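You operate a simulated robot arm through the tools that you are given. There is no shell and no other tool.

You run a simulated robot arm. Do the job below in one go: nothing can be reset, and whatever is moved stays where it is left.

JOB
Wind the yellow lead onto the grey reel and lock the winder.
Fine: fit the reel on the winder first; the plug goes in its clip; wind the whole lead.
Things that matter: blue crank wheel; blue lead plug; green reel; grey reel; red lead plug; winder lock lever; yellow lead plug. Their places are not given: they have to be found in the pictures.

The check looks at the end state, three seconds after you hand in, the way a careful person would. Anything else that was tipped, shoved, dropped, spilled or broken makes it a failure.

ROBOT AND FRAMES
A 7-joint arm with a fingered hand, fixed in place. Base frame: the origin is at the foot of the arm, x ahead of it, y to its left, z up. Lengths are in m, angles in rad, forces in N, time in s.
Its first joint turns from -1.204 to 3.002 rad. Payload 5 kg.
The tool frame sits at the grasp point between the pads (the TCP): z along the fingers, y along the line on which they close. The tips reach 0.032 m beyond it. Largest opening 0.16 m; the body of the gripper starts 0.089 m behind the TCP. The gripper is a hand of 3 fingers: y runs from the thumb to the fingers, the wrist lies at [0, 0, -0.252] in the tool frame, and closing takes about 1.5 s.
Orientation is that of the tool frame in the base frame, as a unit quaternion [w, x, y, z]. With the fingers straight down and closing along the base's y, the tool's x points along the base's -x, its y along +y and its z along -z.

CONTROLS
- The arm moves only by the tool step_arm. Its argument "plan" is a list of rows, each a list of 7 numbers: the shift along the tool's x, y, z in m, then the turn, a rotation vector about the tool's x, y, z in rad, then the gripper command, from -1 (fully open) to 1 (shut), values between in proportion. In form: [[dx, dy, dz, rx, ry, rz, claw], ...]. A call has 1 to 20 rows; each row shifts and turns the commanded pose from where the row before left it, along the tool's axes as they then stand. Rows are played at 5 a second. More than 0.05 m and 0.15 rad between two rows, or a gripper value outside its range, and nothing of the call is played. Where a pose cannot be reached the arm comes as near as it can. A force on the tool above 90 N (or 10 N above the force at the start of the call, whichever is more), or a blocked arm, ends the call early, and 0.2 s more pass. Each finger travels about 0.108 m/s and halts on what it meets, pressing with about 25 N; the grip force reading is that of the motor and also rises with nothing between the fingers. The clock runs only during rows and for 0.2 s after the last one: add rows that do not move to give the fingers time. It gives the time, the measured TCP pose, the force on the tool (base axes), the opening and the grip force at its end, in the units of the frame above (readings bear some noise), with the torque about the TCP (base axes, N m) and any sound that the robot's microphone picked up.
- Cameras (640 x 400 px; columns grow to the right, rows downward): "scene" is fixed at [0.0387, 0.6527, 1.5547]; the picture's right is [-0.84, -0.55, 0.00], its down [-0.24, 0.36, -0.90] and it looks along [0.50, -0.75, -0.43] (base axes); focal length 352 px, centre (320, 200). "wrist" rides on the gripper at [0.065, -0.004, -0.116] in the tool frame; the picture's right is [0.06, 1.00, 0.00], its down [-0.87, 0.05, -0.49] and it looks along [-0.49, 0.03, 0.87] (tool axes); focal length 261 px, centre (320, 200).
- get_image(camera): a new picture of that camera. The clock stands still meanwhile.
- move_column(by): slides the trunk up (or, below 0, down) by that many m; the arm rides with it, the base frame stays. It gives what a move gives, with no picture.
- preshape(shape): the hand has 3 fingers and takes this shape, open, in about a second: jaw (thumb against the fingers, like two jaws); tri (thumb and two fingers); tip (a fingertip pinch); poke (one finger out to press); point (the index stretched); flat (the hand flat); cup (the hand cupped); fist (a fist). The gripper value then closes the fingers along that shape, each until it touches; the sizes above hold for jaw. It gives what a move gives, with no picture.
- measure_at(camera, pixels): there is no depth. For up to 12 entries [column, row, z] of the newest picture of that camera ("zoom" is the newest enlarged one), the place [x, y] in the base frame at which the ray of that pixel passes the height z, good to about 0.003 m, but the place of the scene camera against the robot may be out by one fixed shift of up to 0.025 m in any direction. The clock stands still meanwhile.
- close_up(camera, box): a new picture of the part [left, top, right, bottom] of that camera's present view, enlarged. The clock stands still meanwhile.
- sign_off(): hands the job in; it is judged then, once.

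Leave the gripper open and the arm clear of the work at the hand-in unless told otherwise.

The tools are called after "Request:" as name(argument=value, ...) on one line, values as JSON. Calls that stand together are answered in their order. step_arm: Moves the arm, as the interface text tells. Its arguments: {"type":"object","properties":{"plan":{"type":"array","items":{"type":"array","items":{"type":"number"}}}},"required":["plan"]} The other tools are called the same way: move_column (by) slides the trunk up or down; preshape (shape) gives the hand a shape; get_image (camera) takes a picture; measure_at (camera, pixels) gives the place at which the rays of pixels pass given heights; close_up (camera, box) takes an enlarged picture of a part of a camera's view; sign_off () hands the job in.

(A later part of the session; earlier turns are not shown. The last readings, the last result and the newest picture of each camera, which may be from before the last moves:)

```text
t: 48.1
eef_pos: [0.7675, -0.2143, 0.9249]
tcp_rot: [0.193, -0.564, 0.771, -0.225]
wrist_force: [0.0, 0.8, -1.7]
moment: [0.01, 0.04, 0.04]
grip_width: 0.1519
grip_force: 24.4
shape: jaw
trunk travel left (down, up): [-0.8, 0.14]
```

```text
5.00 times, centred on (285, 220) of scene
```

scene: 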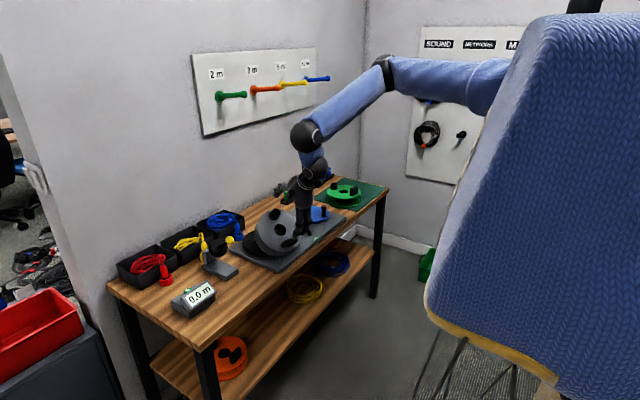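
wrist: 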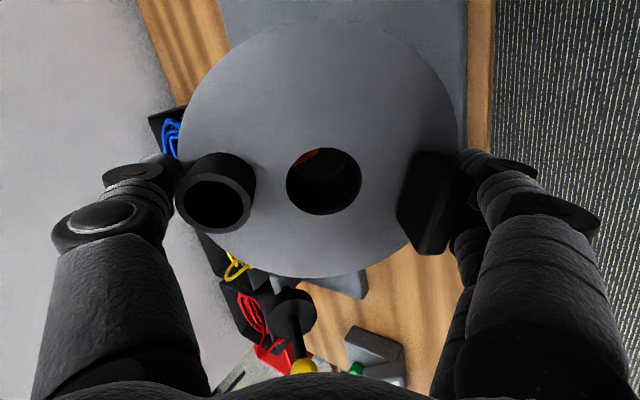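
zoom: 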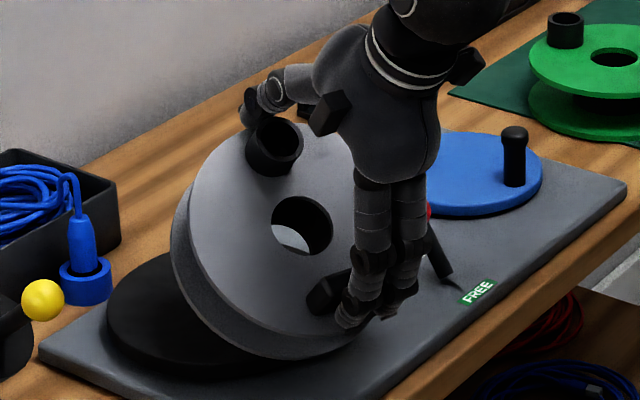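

The reel follows. I'll continue straight up about 9 cm.

Request:
step_arm(plan=[[-0.0006, -0.0085, -0.0124, 0, 0, 0, 0.3], [-0.0006, -0.0085, -0.0124, 0, 0, 0, 0.3], [-0.0006, -0.0085, -0.0124, 0, 0, 0, 0.3], [-0.0006, -0.0085, -0.0124, 0, 0, 0, 0.3], [-0.0006, -0.0085, -0.0124, 0, 0, 0, 0.3], [-0.0006, -0.0085, -0.0124, 0, 0, 0, 0.3], [0, 0, 0, 0, 0, 0, 0.3]])

Request:
get_image(camera="wrist")

Request:
close_up(camera="scene", box=[230, 150, 330, 260])

```text
t: 49.7
eef_pos: [0.7664, -0.2134, 1.0158]
tcp_rot: [0.193, -0.564, 0.771, -0.223]
wrist_force: [0.5, 0.1, -3.2]
moment: [0.03, 0.1, -0.05]
grip_width: 0.1521
grip_force: 25.5
shape: jaw
trunk travel left (down, up): [-0.8, 0.14]
```

```text
taken
```

wrist: 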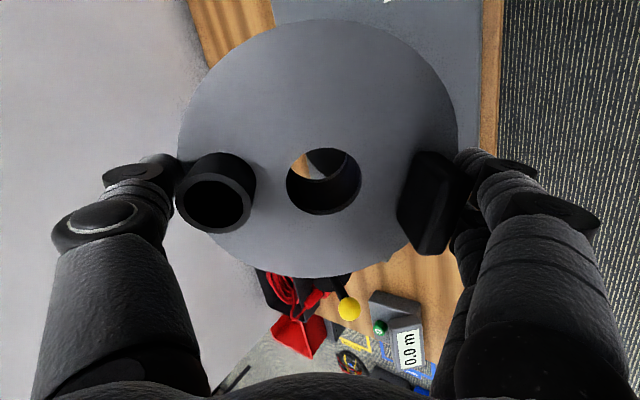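

```text
3.64 times, centred on (280, 205) of scene
```

zoom: 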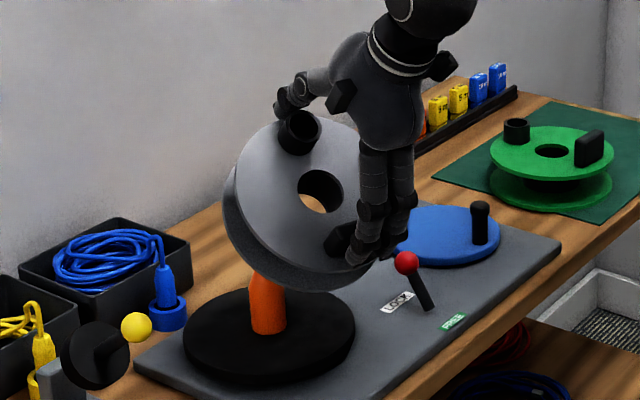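

The grip is solid: 3.2 N load and no shift. I'll level the reel by turning the hand about its own x axis by about −0.69 rad in small steps.

Request:
step_arm(plan=[[0, 0, 0, -0.08, 0, 0, 0.3], [0, 0, 0, -0.09, 0, 0, 0.3], [0, 0, 0, -0.09, 0, 0, 0.3], [0, 0, 0, -0.09, 0, 0, 0.3], [0, 0, 0, -0.09, 0, 0, 0.3], [0, 0, 0, -0.09, 0, 0, 0.3], [0, 0, 0, -0.08, 0, 0, 0.3], [0, 0, 0, -0.07, 0, 0, 0.3], [0, 0, 0, 0, 0, 0, 0.3]])

Request:
get_image(camera="wrist")

Request:
close_up(camera="scene", box=[230, 150, 330, 260])

```text
t: 51.7
eef_pos: [0.7686, -0.2132, 1.0157]
tcp_rot: [-0.007, -0.596, 0.801, 0.046]
wrist_force: [1.2, 0.3, -2.4]
moment: [-0.02, -0.01, 0.01]
grip_width: 0.1517
grip_force: 25.2
shape: jaw
trunk travel left (down, up): [-0.8, 0.14]
```

```text
taken
```

wrist: 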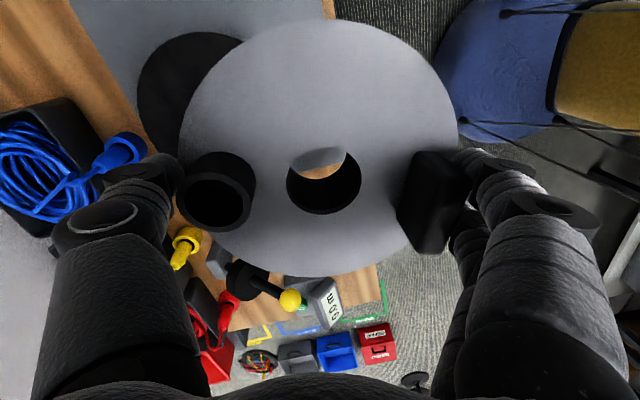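

```text
3.64 times, centred on (280, 205) of scene
```

zoom: 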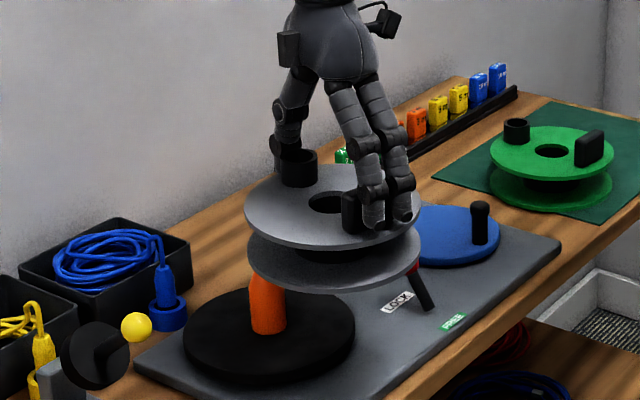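

The reel looks nearly level. I'll zoom in to check.

Request:
close_up(camera="scene", box=[255, 190, 325, 245])

```text
7.27 times, centred on (290, 218) of scene
```

zoom: 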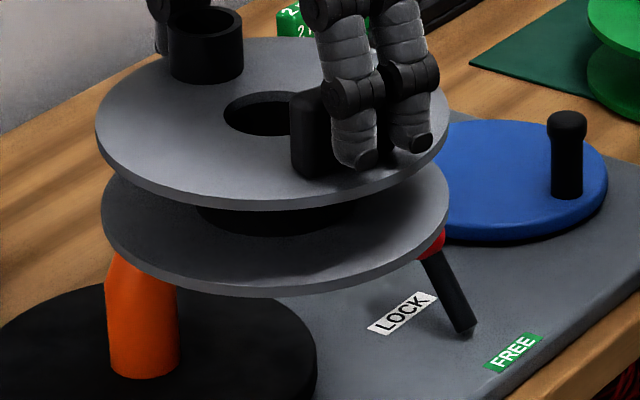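

I'll measure the hole in both cameras: wrist (323,181) and scene (282.9,206.3) at z≈0.984.

Request:
measure_at(camera="wrist", pixels=[[323, 181, 0.98], [323, 181, 0.984], [323, 181, 0.99]])

Request:
measure_at(camera="scene", pixels=[[282.9, 206.3, 0.97], [282.9, 206.3, 0.98], [282.9, 206.3, 0.99]])

```text
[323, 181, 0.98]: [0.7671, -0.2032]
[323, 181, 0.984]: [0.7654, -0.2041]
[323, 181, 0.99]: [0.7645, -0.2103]
```

```text
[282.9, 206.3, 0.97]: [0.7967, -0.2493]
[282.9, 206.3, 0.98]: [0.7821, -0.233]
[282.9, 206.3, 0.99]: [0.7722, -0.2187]
```

The reel is level with its hole at about (0.765,-0.206). My best spindle estimate is (0.872,-0.220). I'll move across, keeping about 4 cm above the spindle tip.

Request:
step_arm(plan=[[-0.0035, -0.0206, -0.0016, 0, 0, 0, 0.3], [-0.0048, -0.0286, -0.0022, 0, 0, 0, 0.3], [-0.0048, -0.0286, -0.0022, 0, 0, 0, 0.3], [-0.0047, -0.0281, -0.002, 0, 0, 0, 0.3], [0, 0, 0, 0, 0, 0, 0.3]])

Request:
get_image(camera="wrist")

Request:
close_up(camera="scene", box=[225, 170, 305, 255])

```text
t: 52.9
eef_pos: [0.8757, -0.2264, 1.0181]
tcp_rot: [-0.006, -0.596, 0.801, 0.045]
wrist_force: [-0.3, 0.3, -3.1]
moment: [0.02, 0.01, 0.03]
grip_width: 0.1517
grip_force: 24.6
shape: jaw
trunk travel left (down, up): [-0.8, 0.14]
```

```text
taken
```

wrist: 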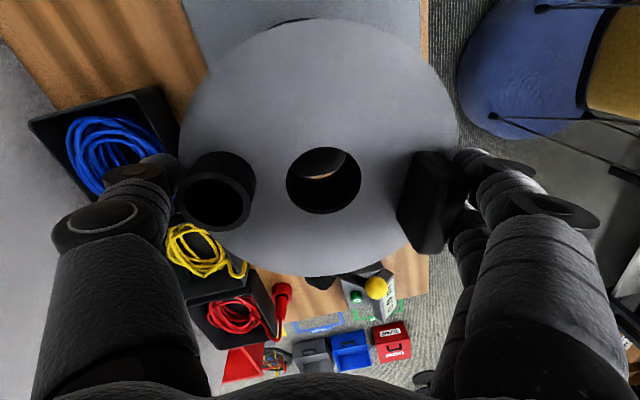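

```text
4.71 times, centred on (265, 212) of scene
```

zoom: 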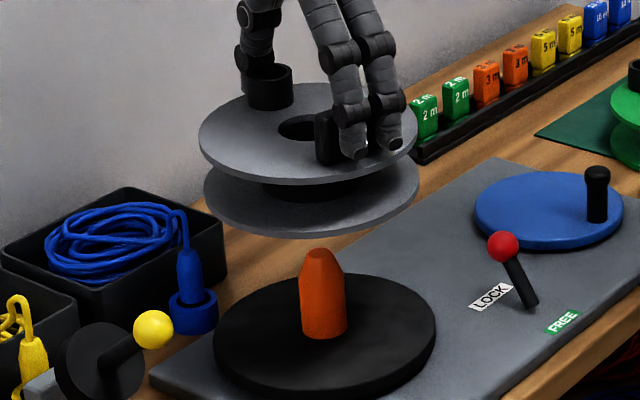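

The reel hangs right above the spindle. In the scene view the reel axis is about 4 mm left of the spindle axis. I'll zoom on the hole in the wrist view to see what shows through.

Request:
close_up(camera="wrist", box=[260, 120, 390, 240])

```text
3.33 times, centred on (325, 180) of wrist
```

zoom: 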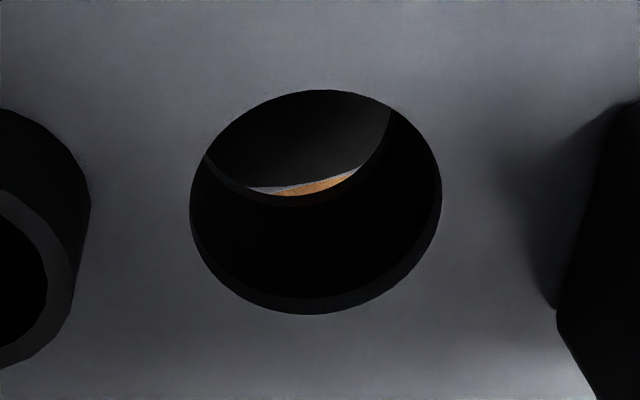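

Through the bore I can see the turntable's far edge at about wrist (319,175). I'll measure that edge to check the spindle position.

Request:
measure_at(camera="wrist", pixels=[[319, 175, 0.79], [319, 175, 0.8], [319, 175, 0.81], [334, 171, 0.8], [306, 177.5, 0.8], [323, 180, 0.987]])

```text
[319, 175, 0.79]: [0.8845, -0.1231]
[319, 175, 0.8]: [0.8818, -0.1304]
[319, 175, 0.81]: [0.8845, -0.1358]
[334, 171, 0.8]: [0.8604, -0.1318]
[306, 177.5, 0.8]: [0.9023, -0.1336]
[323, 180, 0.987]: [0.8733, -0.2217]
```

All the estimates agree within about 4 mm of the present position, which is inside the tapered tip's capture range. I'll lower 3.5 cm in steps and check.

Request:
step_arm(plan=[[0.0004, -0.0008, 0.0099, 0, 0, 0, 0.3], [0.0004, -0.0008, 0.0099, 0, 0, 0, 0.3], [0.0004, -0.0008, 0.0099, 0, 0, 0, 0.3], [0.0002, -0.0004, 0.005, 0, 0, 0, 0.3], [0, 0, 0, 0, 0, 0, 0.3]])

Request:
close_up(camera="wrist", box=[260, 120, 390, 240])

Request:
close_up(camera="scene", box=[225, 180, 305, 255])

```text
t: 54.1
eef_pos: [0.876, -0.2259, 0.9819]
tcp_rot: [-0.007, -0.596, 0.802, 0.045]
wrist_force: [1.0, -0.4, -2.5]
moment: [-0.04, -0.01, -0.01]
grip_width: 0.1516
grip_force: 25.3
shape: jaw
trunk travel left (down, up): [-0.8, 0.14]
```

```text
3.33 times, centred on (325, 180) of wrist
```

zoom: 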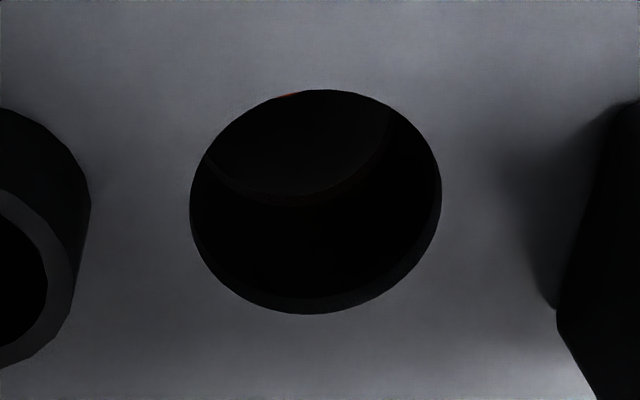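

```text
5.33 times, centred on (265, 218) of scene
```

zoom: 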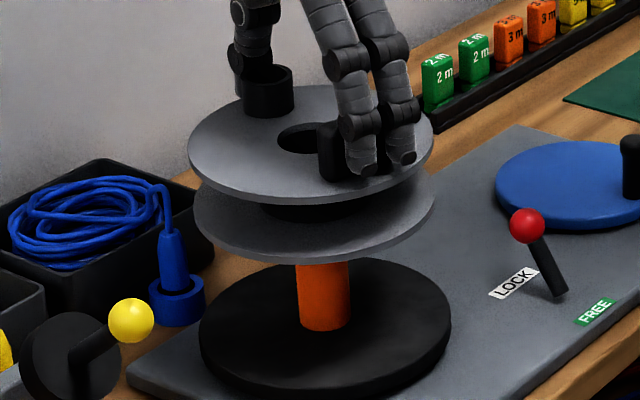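

I see a sliver of orange spindle at the upper edge of the bore (zoom (288,95)), so the bore is centred sideways but about 5 mm off along the hand's x. I'll shift 5 mm that way and lower 1 cm more.

Request:
step_arm(plan=[[0.005, 0, 0, 0, 0, 0, 0.3], [0.0002, -0.0004, 0.005, 0, 0, 0, 0.3], [0.0002, -0.0004, 0.005, 0, 0, 0, 0.3], [0, 0, 0, 0, 0, 0, 0.3]])

Request:
close_up(camera="wrist", box=[260, 120, 390, 240])

Request:
close_up(camera="scene", box=[225, 180, 305, 255])

```text
t: 55.1
eef_pos: [0.8741, -0.232, 0.9695]
tcp_rot: [-0.007, -0.597, 0.801, 0.045]
wrist_force: [0.1, 0.9, -3.1]
moment: [-0.05, -0.02, -0.03]
grip_width: 0.1516
grip_force: 25.5
shape: jaw
trunk travel left (down, up): [-0.8, 0.14]
```

```text
3.33 times, centred on (325, 180) of wrist
```

zoom: 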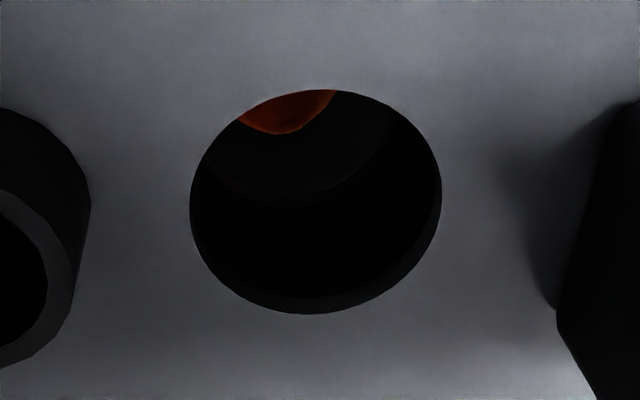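

```text
5.33 times, centred on (265, 218) of scene
```

zoom: 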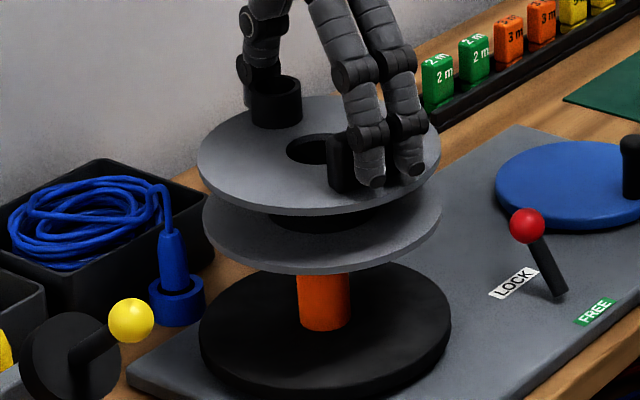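

No contact yet, and the orange tip now shows inside the bore. Both views agree within about 3 mm. I'll make a small correction and lower 2.5 cm more, watching the force.

Request:
step_arm(plan=[[-0.002, -0.0015, 0, 0, 0, 0, 0.3], [0.0003, -0.0005, 0.006, 0, 0, 0, 0.3], [0.0003, -0.0005, 0.006, 0, 0, 0, 0.3], [0.0003, -0.0005, 0.006, 0, 0, 0, 0.3], [0.0003, -0.0005, 0.006, 0, 0, 0, 0.3], [0, 0, 0, 0, 0, 0, 0.3]])

Request:
close_up(camera="wrist", box=[260, 120, 390, 240])

Request:
close_up(camera="scene", box=[225, 180, 305, 255])

```text
t: 56.5
eef_pos: [0.8758, -0.2306, 0.9461]
tcp_rot: [-0.006, -0.596, 0.801, 0.046]
wrist_force: [0.1, 0.4, -2.9]
moment: [-0.04, 0.0, 0.01]
grip_width: 0.1506
grip_force: 24.5
shape: jaw
trunk travel left (down, up): [-0.8, 0.14]
```

```text
3.33 times, centred on (325, 180) of wrist
```

zoom: 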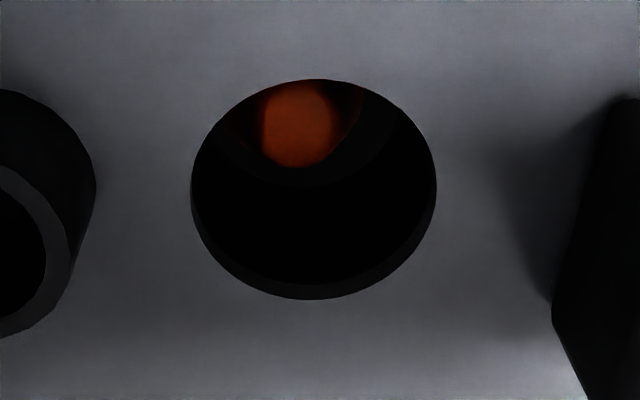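

```text
5.33 times, centred on (265, 218) of scene
```

zoom: 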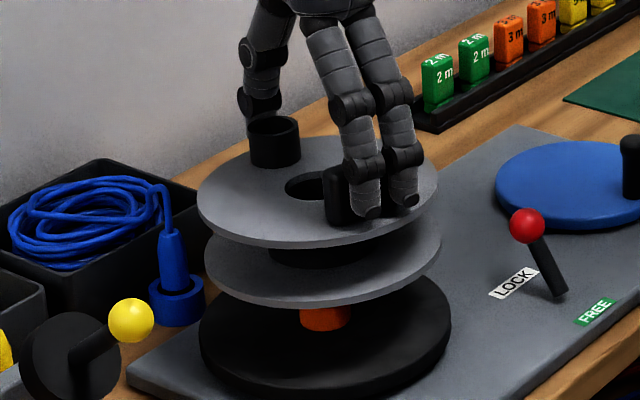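

The spindle tip is clearly inside the bore now. I'll continue lowering 3 cm.

Request:
step_arm(plan=[[0.0003, -0.0005, 0.006, 0, 0, 0, 0.3], [0.0003, -0.0005, 0.006, 0, 0, 0, 0.3], [0.0003, -0.0005, 0.006, 0, 0, 0, 0.3], [0.0003, -0.0005, 0.006, 0, 0, 0, 0.3], [0.0003, -0.0005, 0.006, 0, 0, 0, 0.3], [0, 0, 0, 0, 0, 0, 0.3]])

Request:
close_up(camera="wrist", box=[260, 120, 390, 240])

Request:
close_up(camera="scene", box=[225, 180, 305, 255])

```text
t: 57.9
eef_pos: [0.8756, -0.2314, 0.9157]
tcp_rot: [-0.006, -0.597, 0.801, 0.045]
wrist_force: [-0.1, 0.2, -2.5]
moment: [0.0, -0.02, 0.02]
grip_width: 0.1505
grip_force: 25.2
shape: jaw
trunk travel left (down, up): [-0.8, 0.14]
```

```text
3.33 times, centred on (325, 180) of wrist
```

zoom: 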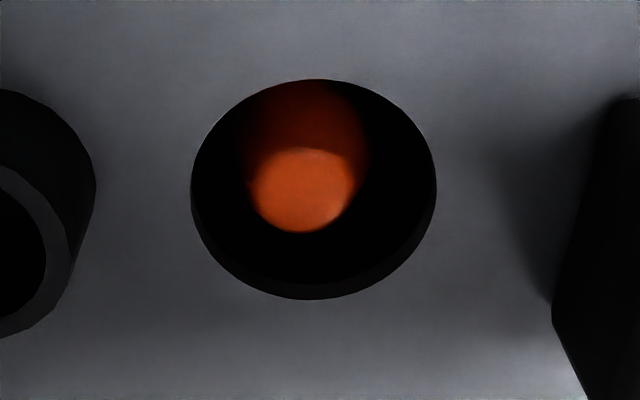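

```text
5.33 times, centred on (265, 218) of scene
```

zoom: 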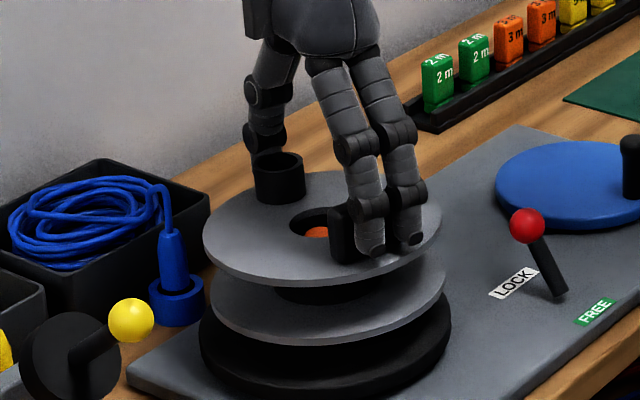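

The spindle is well inside. I'll lower about 2.5 cm more until the reel rests on the turntable.

Request:
step_arm(plan=[[0.0002, -0.0004, 0.005, 0, 0, 0, 0.3], [0.0002, -0.0004, 0.005, 0, 0, 0, 0.3], [0.0002, -0.0004, 0.005, 0, 0, 0, 0.3], [0, 0, 0, 0, 0, 0, 0.3]])

Request:
close_up(camera="scene", box=[225, 180, 305, 255])

```text
t: 58.9
eef_pos: [0.8743, -0.2306, 0.9012]
tcp_rot: [-0.007, -0.596, 0.802, 0.045]
wrist_force: [0.4, 0.1, -1.5]
moment: [-0.04, -0.02, 0.03]
grip_width: 0.1507
grip_force: 25.4
shape: jaw
trunk travel left (down, up): [-0.8, 0.14]
```

```text
5.33 times, centred on (265, 218) of scene
```

zoom: 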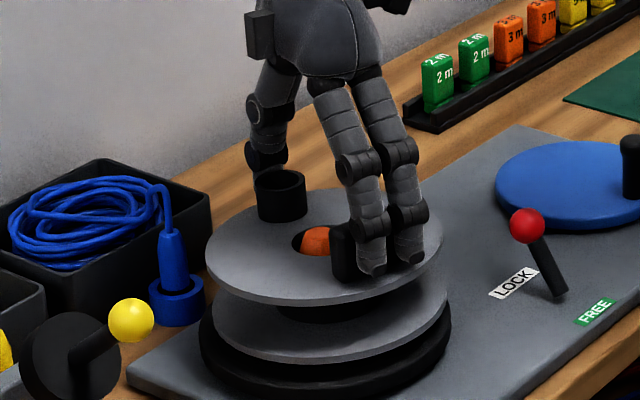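

Nearly down. I'll continue in small steps until the load disappears.

Request:
step_arm(plan=[[0.0002, -0.0003, 0.004, 0, 0, 0, 0.3], [0.0002, -0.0003, 0.004, 0, 0, 0, 0.3], [0, 0, 0, 0, 0, 0, 0.3]])

Request:
close_up(camera="scene", box=[225, 180, 305, 255])

```text
t: 59.7
eef_pos: [0.8753, -0.231, 0.8915]
tcp_rot: [-0.006, -0.596, 0.802, 0.045]
wrist_force: [-0.5, -0.1, -1.2]
moment: [-0.02, -0.03, -0.04]
grip_width: 0.1503
grip_force: 24.9
shape: jaw
trunk travel left (down, up): [-0.8, 0.14]
```

```text
5.33 times, centred on (265, 218) of scene
```

zoom: 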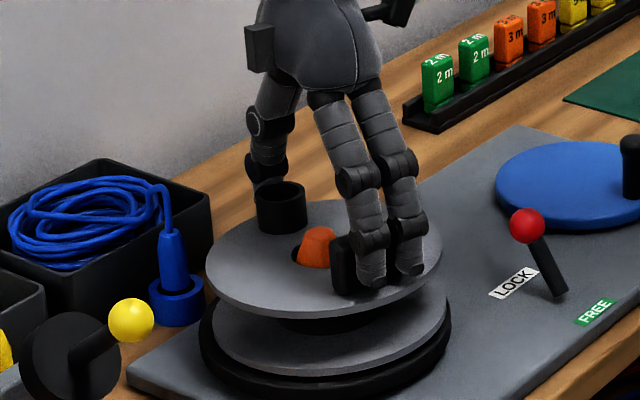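

Request:
step_arm(plan=[[0.0001, -0.0002, 0.003, 0, 0, 0, 0.3], [0.0001, -0.0002, 0.003, 0, 0, 0, 0.3], [0, 0, 0, 0, 0, 0, 0.3]])

Request:
close_up(camera="scene", box=[225, 180, 305, 255])

```text
t: 60.5
eef_pos: [0.875, -0.2306, 0.8888]
tcp_rot: [-0.006, -0.596, 0.802, 0.044]
wrist_force: [-4.0, 0.9, 18.4]
moment: [-0.35, -1.26, 0.03]
grip_width: 0.1503
grip_force: 24.9
shape: jaw
trunk travel left (down, up): [-0.8, 0.14]
```

```text
5.33 times, centred on (265, 218) of scene
```

zoom: 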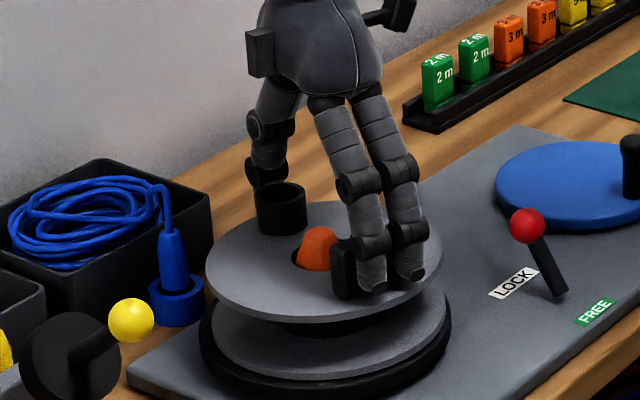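

Contact at 18 N: the reel sits on the turntable. I'll ease up 2 mm, open the hand and back off upward.

Request:
step_arm(plan=[[-0.0001, 0.0002, -0.002, 0, 0, 0, 0.3], [0, 0, 0, 0, 0, 0, -0.95], [0, 0, 0, 0, 0, 0, -1], [0, 0, 0, 0, 0, 0, -1], [0, 0, 0, 0, 0, 0, -1]])

Request:
get_image(camera="wrist")

Request:
close_up(camera="scene", box=[225, 180, 305, 255])

```text
t: 61.7
eef_pos: [0.876, -0.2303, 0.8883]
tcp_rot: [-0.006, -0.597, 0.801, 0.045]
wrist_force: [0.0, -0.6, 0.0]
moment: [-0.01, -0.03, -0.01]
grip_width: 0.1599
grip_force: 0.0
shape: jaw
trunk travel left (down, up): [-0.8, 0.14]
```

```text
taken
```

wrist: 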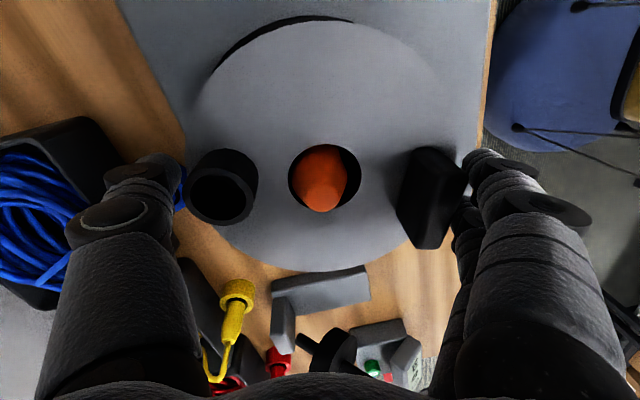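

```text
5.33 times, centred on (265, 218) of scene
```

zoom: 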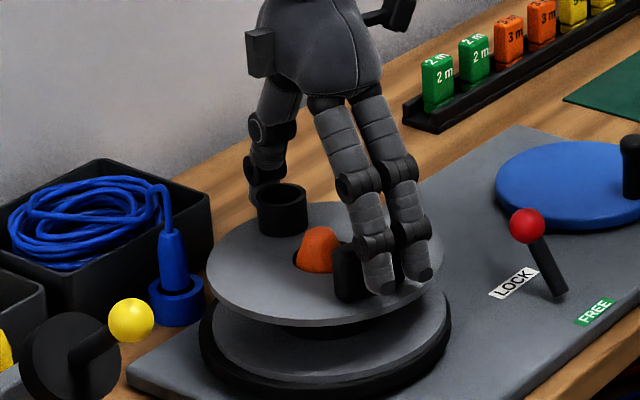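

The reel is seated, with the spindle sticking through its hole. I'll raise the hand straight up 12 cm and make it vertical.

Request:
step_arm(plan=[[-0.0004, 0.0008, -0.01, 0, 0, 0, -1], [-0.0009, 0.0016, -0.02, 0, 0, 0, -1], [-0.0013, 0.0025, -0.03, 0, 0, 0, -1], [-0.0017, 0.0033, -0.04, 0, 0, 0, -1], [-0.0017, 0.0033, -0.04, 0, 0, 0, -1], [0, 0, 0, 0.08, 0, 0, -1], [0, 0, 0, 0, 0, 0, -1]])

Request:
get_image(camera="wrist")

Request:
get_image(camera="scene")

```text
t: 63.3
eef_pos: [0.8756, -0.2316, 1.029]
tcp_rot: [0.017, -0.596, 0.803, 0.013]
wrist_force: [-1.0, 0.1, 0.0]
moment: [-0.01, -0.01, 0.01]
grip_width: 0.1597
grip_force: 0.1
shape: jaw
trunk travel left (down, up): [-0.8, 0.14]
```

```text
taken
```

wrist: 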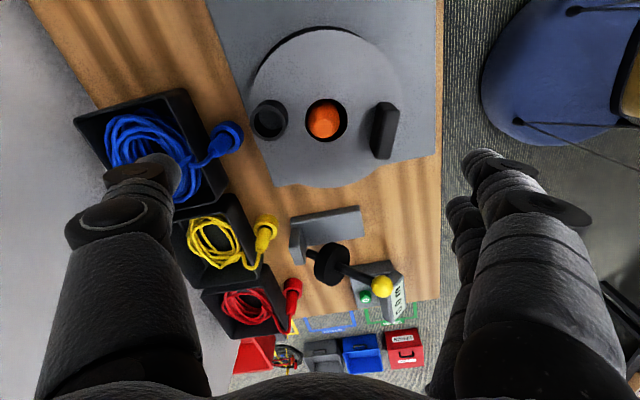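

```text
taken
```

scene: 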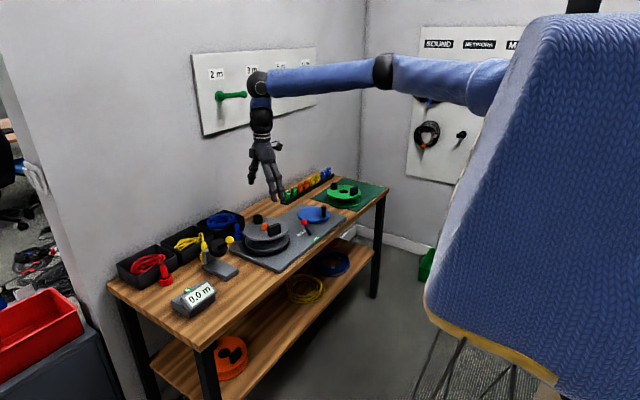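

The reel is on. Next is the yellow plug, at about wrist (265,228), so I'll zoom in.

Request:
close_up(camera="wrist", box=[170, 80, 410, 320])

Request:
close_up(camera="scene", box=[150, 205, 250, 290])

```text
1.67 times, centred on (290, 200) of wrist
```

zoom: 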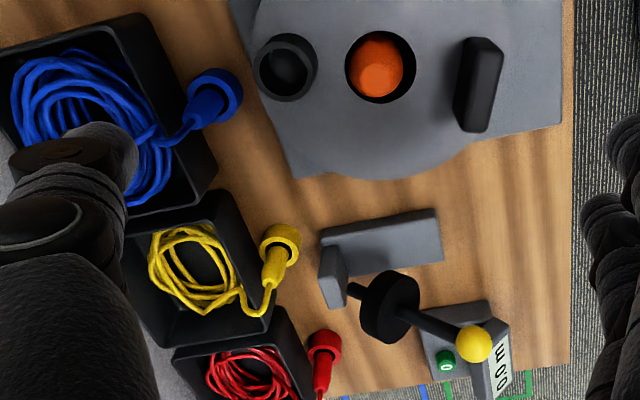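

```text
4.71 times, centred on (200, 248) of scene
```

zoom: 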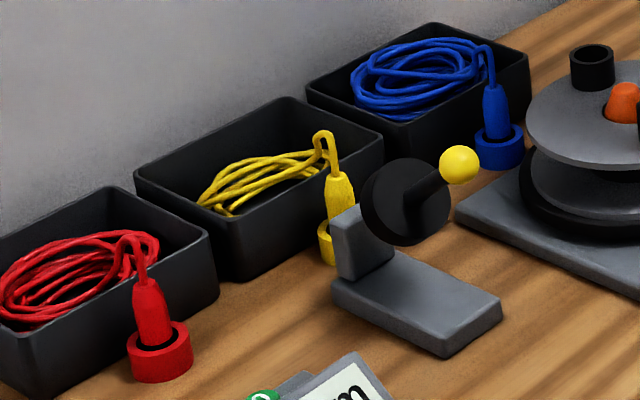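

The plugs stand in little rings beside the bins. I'll measure the yellow plug's ring (266,224) and top (259,250), the clip opening, and the upright of the little wheel stand next to it.

Request:
measure_at(camera="wrist", pixels=[[266, 223.7, 0.79], [266, 223.7, 0.8], [259, 248, 0.84], [259, 248, 0.86], [298, 245, 0.85], [334, 263, 0.86], [383, 285, 0.88], [270, 118, 0.86], [270, 118, 0.87], [324, 120, 0.87], [384, 130, 0.87]])

```text
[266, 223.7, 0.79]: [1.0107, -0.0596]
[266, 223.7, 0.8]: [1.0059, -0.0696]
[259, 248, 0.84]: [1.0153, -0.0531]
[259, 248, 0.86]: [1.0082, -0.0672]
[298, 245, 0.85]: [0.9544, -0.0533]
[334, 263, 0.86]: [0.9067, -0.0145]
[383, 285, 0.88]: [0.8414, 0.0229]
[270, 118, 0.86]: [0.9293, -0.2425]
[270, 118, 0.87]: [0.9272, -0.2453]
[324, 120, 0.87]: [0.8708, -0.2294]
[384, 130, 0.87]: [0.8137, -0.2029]
```

I'll turn the hand back so it closes along y, and move to view the plug from in front and above.

Request:
step_arm(plan=[[0, 0, 0, 0, 0, 0.142, -0.5], [0, 0, 0, 0, 0, 0.142, -0.5], [0, 0, 0, 0, 0, 0.142, -0.5], [0, 0, 0, 0, 0, 0.142, -0.5], [0, 0, 0, 0, 0, 0.142, -0.5], [0, 0, 0, 0, 0, 0.142, -0.5], [0, 0, 0, 0, 0, 0.142, -0.5], [0, 0, 0, 0, 0, 0.142, -0.5], [0, 0, 0, 0, 0, 0.142, -0.5], [-0.01, 0.0425, 0, 0, 0, 0, -0.5], [-0.01, 0.0425, 0, 0, 0, 0, -0.5], [-0.01, 0.0425, 0, 0, 0, 0, -0.5], [-0.01, 0.0425, 0, 0, 0, 0, -0.5], [0, 0, 0, 0, 0, 0, -0.5]])

Request:
get_image(camera="wrist")

Request:
get_image(camera="scene")

```text
t: 66.3
eef_pos: [0.9174, -0.0623, 1.0411]
tcp_rot: [0.006, 0.001, 1.0, 0.02]
wrist_force: [-0.3, -0.5, 0.2]
moment: [0.02, -0.05, -0.03]
grip_width: 0.1203
grip_force: 0.1
shape: jaw
trunk travel left (down, up): [-0.8, 0.14]
```

```text
taken
```

wrist: 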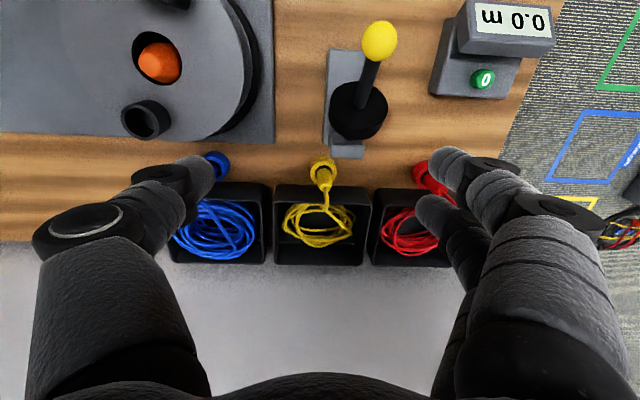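

```text
taken
```

scene: 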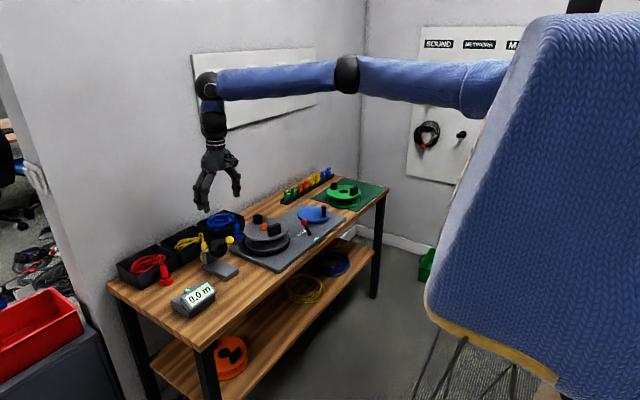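

Request:
close_up(camera="wrist", box=[260, 110, 420, 270])

Request:
measure_at(camera="wrist", pixels=[[322, 164, 0.79], [322, 164, 0.8], [324, 182, 0.84], [324, 182, 0.86], [348, 150, 0.83], [322, 205, 0.83], [275, 190, 0.83], [218, 165, 0.8], [147, 120, 0.87], [159, 62, 0.88]])

```text
2.50 times, centred on (340, 190) of wrist
```

zoom: 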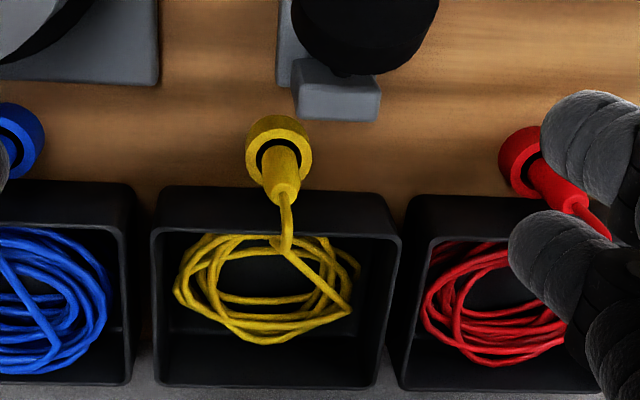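

```text
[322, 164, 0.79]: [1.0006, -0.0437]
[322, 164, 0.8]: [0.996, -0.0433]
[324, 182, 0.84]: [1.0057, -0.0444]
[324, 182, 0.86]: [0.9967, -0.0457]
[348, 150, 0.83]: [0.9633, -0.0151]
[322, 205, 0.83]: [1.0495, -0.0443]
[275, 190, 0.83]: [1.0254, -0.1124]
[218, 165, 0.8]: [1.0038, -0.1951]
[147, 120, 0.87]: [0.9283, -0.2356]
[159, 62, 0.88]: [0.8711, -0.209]
```

The plug stands at about (1.004,-0.044) with its top at about 0.86. The bin wall lies at x≈1.035 and the stand's upright at x≈0.974, leaving a few mm for the fingers. I'll straighten the hand, narrow it and move above the plug at z≈0.96.

Request:
step_arm(plan=[[0, 0, 0, 0.04, 0.012, 0, 0.1], [-0.029, 0.006, 0.0, 0, 0, 0, 0.25], [-0.029, 0.006, 0.02, 0, 0, 0, 0.25], [-0.029, 0.006, 0.03, 0, 0, 0, 0.25], [0, 0, 0.03, 0, 0, 0, 0.25], [0, 0, 0, 0, 0, 0, 0.25]])

Request:
get_image(camera="wrist")

Request:
close_up(camera="scene", box=[140, 180, 260, 290])

```text
t: 67.7
eef_pos: [1.0041, -0.0396, 0.96]
tcp_rot: [0.001, 0.0, 1.0, 0.0]
wrist_force: [-0.2, -0.6, -0.6]
moment: [-0.03, -0.01, 0.01]
grip_width: 0.0604
grip_force: 0.1
shape: jaw
trunk travel left (down, up): [-0.8, 0.14]
```

```text
taken
```

wrist: 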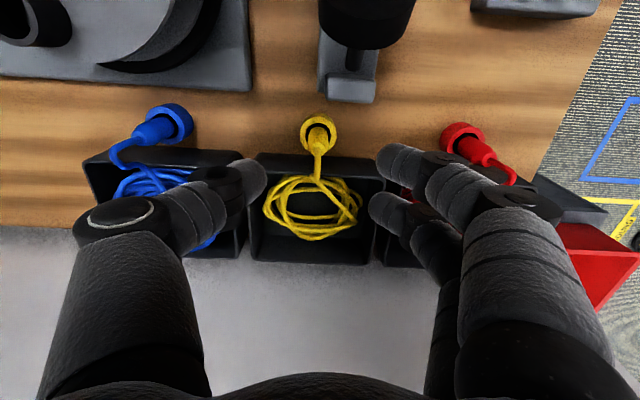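

```text
3.64 times, centred on (200, 235) of scene
```

zoom: 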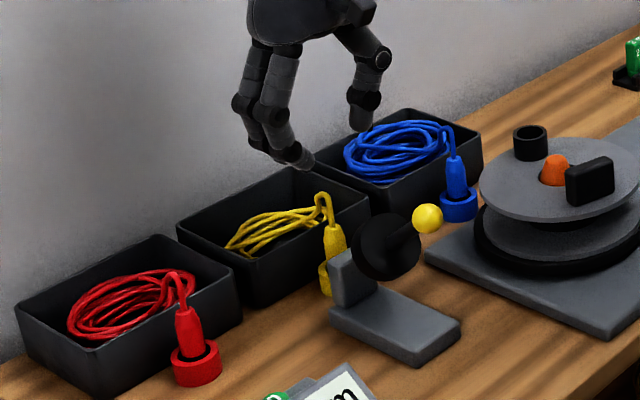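

The plug is at about (1.012,-0.041). I'll centre on (1.009,-0.041), lower to about z 0.90 and check.

Request:
step_arm(plan=[[-0.005, -0.0015, 0.02, 0, 0, 0, 0.25], [0, 0, 0.02, 0, 0, 0, 0.25], [0, 0, 0.02, 0, 0, 0, 0.25], [0, 0, 0, 0, 0, 0, 0.25]])

Request:
get_image(camera="wrist")

Request:
close_up(camera="scene", box=[160, 190, 250, 270])

```text
t: 68.7
eef_pos: [1.0078, -0.0429, 0.899]
tcp_rot: [0.0, 0.0, 1.0, 0.002]
wrist_force: [-0.2, -1.0, 0.1]
moment: [0.01, -0.03, -0.01]
grip_width: 0.0605
grip_force: 0.1
shape: jaw
trunk travel left (down, up): [-0.8, 0.14]
```

```text
taken
```

wrist: 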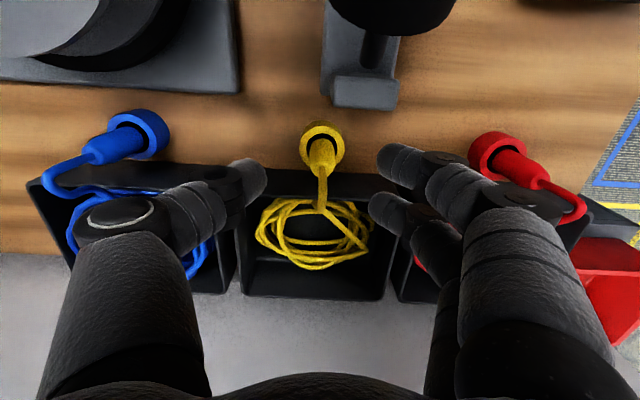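

```text
5.00 times, centred on (205, 230) of scene
```

zoom: 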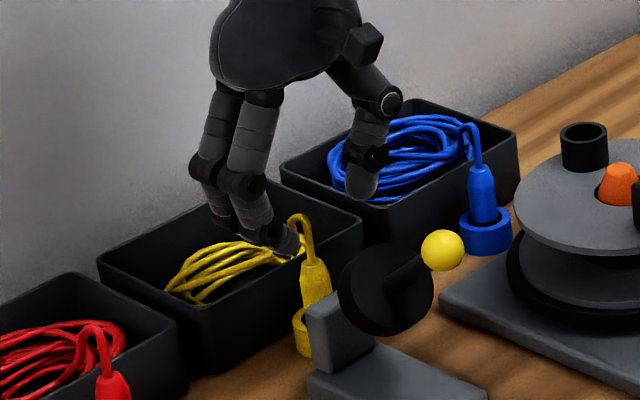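

The fingers straddle the plug. I'll shift slightly for clearance between bin wall and upright, then lower 4 cm in small steps.

Request:
step_arm(plan=[[0.004, 0.0015, 0.005, 0, 0, 0, 0.25], [0, 0, 0.01, 0, 0, 0, 0.25], [0, 0, 0.01, 0, 0, 0, 0.25], [0, 0, 0.01, 0, 0, 0, 0.25], [0, 0, 0.006, 0, 0, 0, 0.25], [0, 0, 0, 0, 0, 0, 0.25]])

Request:
get_image(camera="wrist")

Request:
close_up(camera="scene", box=[160, 190, 250, 270])

```text
t: 70.1
eef_pos: [1.0042, -0.0425, 0.8571]
tcp_rot: [0.0, 0.001, 1.0, 0.001]
wrist_force: [0.0, 0.3, 0.4]
moment: [-0.02, 0.03, -0.01]
grip_width: 0.0607
grip_force: 0.2
shape: jaw
trunk travel left (down, up): [-0.8, 0.14]
```

```text
taken
```

wrist: 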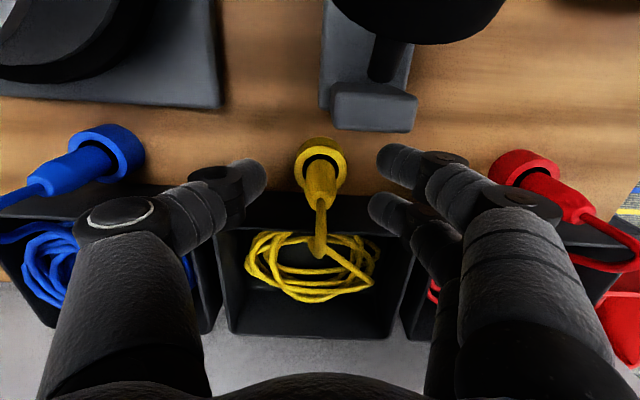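

```text
5.00 times, centred on (205, 230) of scene
```

zoom: 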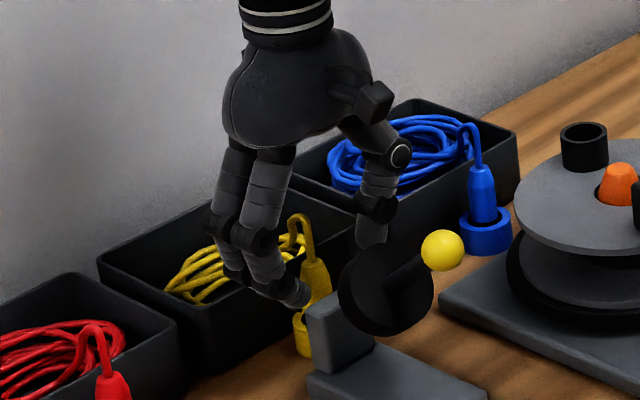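

Well placed. I'll go 8 mm lower and close on the plug.

Request:
step_arm(plan=[[0, 0, 0.004, 0, 0, 0, 0.25], [0, 0, 0.004, 0, 0, 0, 0.25], [0, 0, 0, 0, 0, 0, 0.6], [0, 0, 0, 0, 0, 0, 1], [0, 0, 0, 0, 0, 0, 1], [0, 0, 0, 0, 0, 0, 1], [0, 0, 0, 0, 0, 0, 1]])

Request:
get_image(camera="wrist")

Request:
close_up(camera="scene", box=[160, 190, 250, 270])

```text
t: 71.7
eef_pos: [1.0035, -0.0418, 0.8476]
tcp_rot: [0.0, 0.0, 1.0, 0.001]
wrist_force: [-1.0, 0.4, 0.6]
moment: [0.0, 0.0, -0.01]
grip_width: 0.0
grip_force: 25.4
shape: jaw
trunk travel left (down, up): [-0.8, 0.14]
```

```text
taken
```

wrist: 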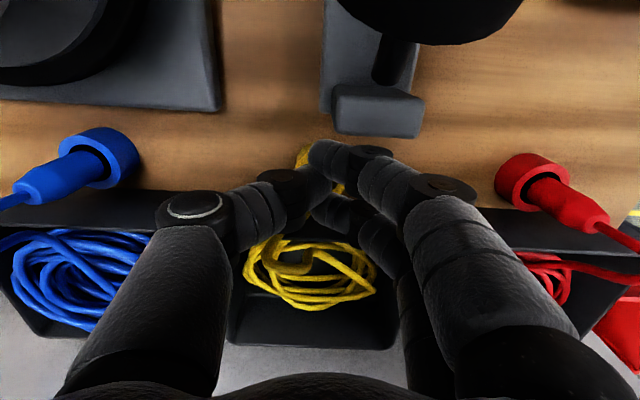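

```text
5.00 times, centred on (205, 230) of scene
```

zoom: 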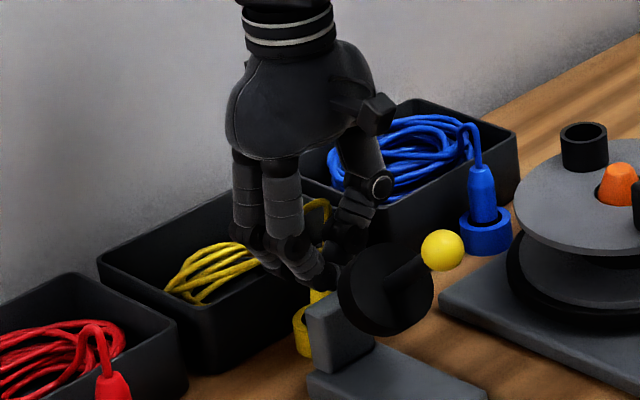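

The width reads 0.0, so I may have missed the plug. I'll zoom in.

Request:
close_up(camera="wrist", box=[250, 110, 410, 270])

Request:
close_up(camera="scene", box=[190, 215, 245, 260])

```text
2.50 times, centred on (330, 190) of wrist
```

zoom: 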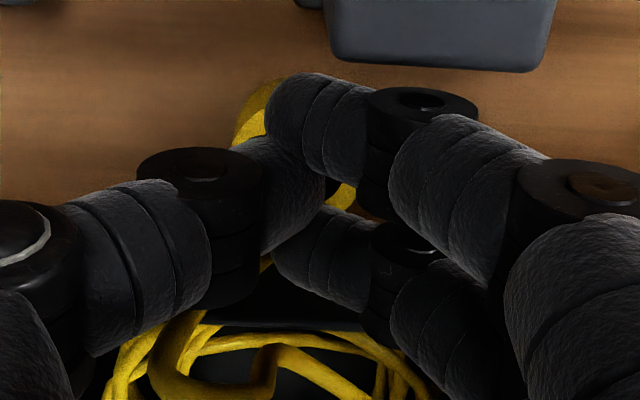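

```text
8.89 times, centred on (218, 238) of scene
```

zoom: 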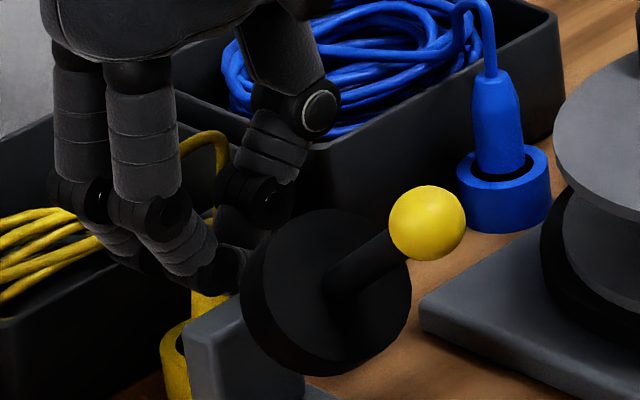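

The fingers seem to have met above or beside the plug body. I'll reopen and look again.

Request:
step_arm(plan=[[0, 0, 0, 0, 0, 0, 0.25], [0, 0, 0, 0, 0, 0, 0.25], [0, 0, 0, 0, 0, 0, 0.25], [0, 0, 0, 0, 0, 0, 0.25]])

Request:
close_up(camera="wrist", box=[220, 110, 420, 270])

Request:
close_up(camera="scene", box=[175, 210, 245, 265])

```text
t: 72.7
eef_pos: [1.0037, -0.042, 0.8489]
tcp_rot: [0.0, -0.001, 1.0, 0.001]
wrist_force: [0.4, 0.4, -0.9]
moment: [-0.03, 0.01, 0.0]
grip_width: 0.0593
grip_force: 0.1
shape: jaw
trunk travel left (down, up): [-0.8, 0.14]
```

```text
2.50 times, centred on (320, 190) of wrist
```

zoom: 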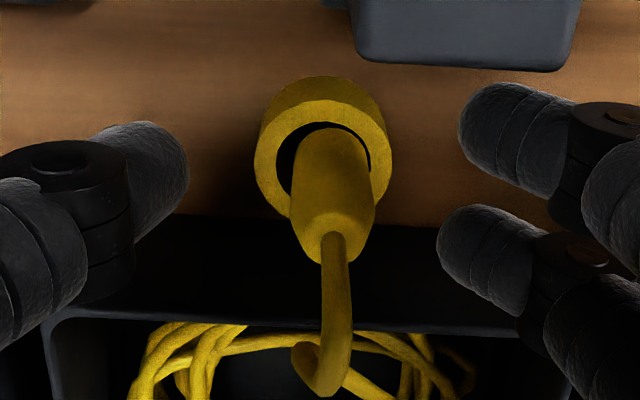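

```text
7.27 times, centred on (210, 238) of scene
```

zoom: 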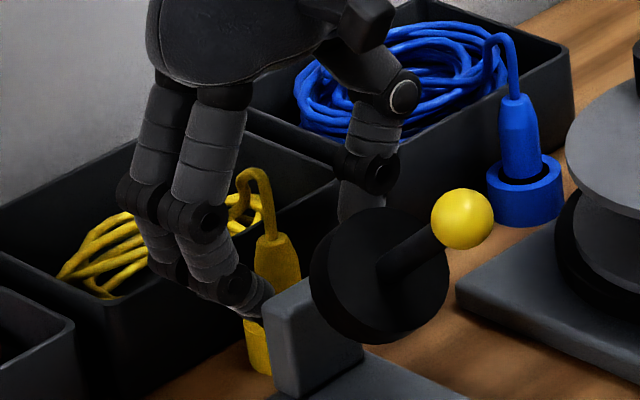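

The plug body is thin, about 2 cm, and was wedged between the two fingers. A fingertip pinch suits it better. I'll raise clear and try the "tip" hand shape.

Request:
step_arm(plan=[[0, 0, -0.02, 0, 0, 0, 0.25], [0, 0, -0.03, 0, 0, 0, 0.25], [0, 0, -0.04, 0, 0, 0, 0.25], [0, 0, -0.04, 0, 0, 0, 0.25], [0, 0, 0, 0, 0, 0, 0.25]])

Request:
preshape(shape="tip")

Request:
get_image(camera="wrist")

```text
t: 73.9
eef_pos: [1.0038, -0.0406, 0.9751]
tcp_rot: [0.0, 0.001, 1.0, 0.001]
wrist_force: [0.7, 0.3, 0.6]
moment: [0.02, 0.04, 0.01]
grip_width: 0.0596
grip_force: 0.0
shape: jaw
trunk travel left (down, up): [-0.8, 0.14]
```

```text
t: 74.8
eef_pos: [1.0026, -0.0409, 0.9752]
tcp_rot: [0.0, 0.0, 1.0, 0.001]
wrist_force: [0.1, 0.2, -0.1]
moment: [0.01, 0.01, -0.03]
grip_width: 0.1601
grip_force: 0.1
shape: tip
trunk travel left (down, up): [-0.8, 0.14]
```

```text
taken
```

wrist: 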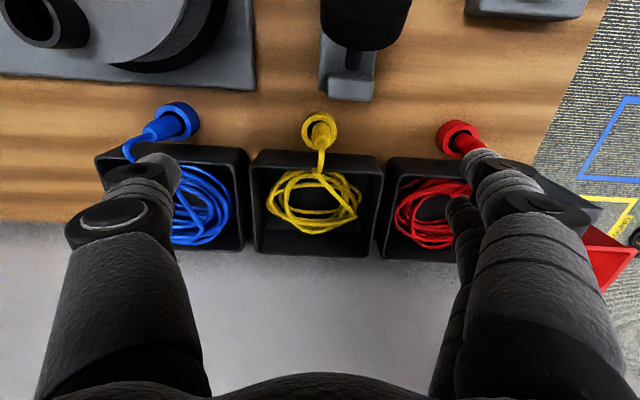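

I'll test how the "tip" shape closes in free air.

Request:
step_arm(plan=[[0, 0, 0, 0, 0, 0, 0.25], [0, 0, 0, 0, 0, 0, 0.7], [0, 0, 0, 0, 0, 0, 0.8], [0, 0, 0, 0, 0, 0, 0.8], [0, 0, 0, 0, 0, 0, 0.8], [0, 0, 0, 0, 0, 0, 0.8]])

Request:
get_image(camera="wrist")

Request:
close_up(camera="scene", box=[160, 150, 260, 250])

```text
t: 76.2
eef_pos: [1.0025, -0.0415, 0.975]
tcp_rot: [0.0, 0.0, 1.0, 0.001]
wrist_force: [-0.2, 0.5, 0.9]
moment: [-0.01, 0.02, 0.01]
grip_width: 0.0164
grip_force: 0.1
shape: tip
trunk travel left (down, up): [-0.8, 0.14]
```

```text
taken
```

wrist: 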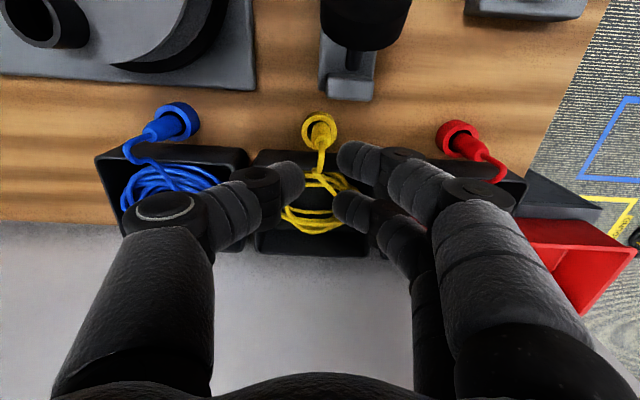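

```text
4.00 times, centred on (210, 200) of scene
```

zoom: 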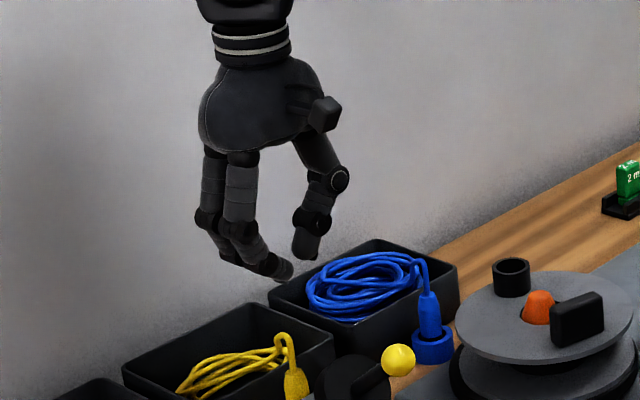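

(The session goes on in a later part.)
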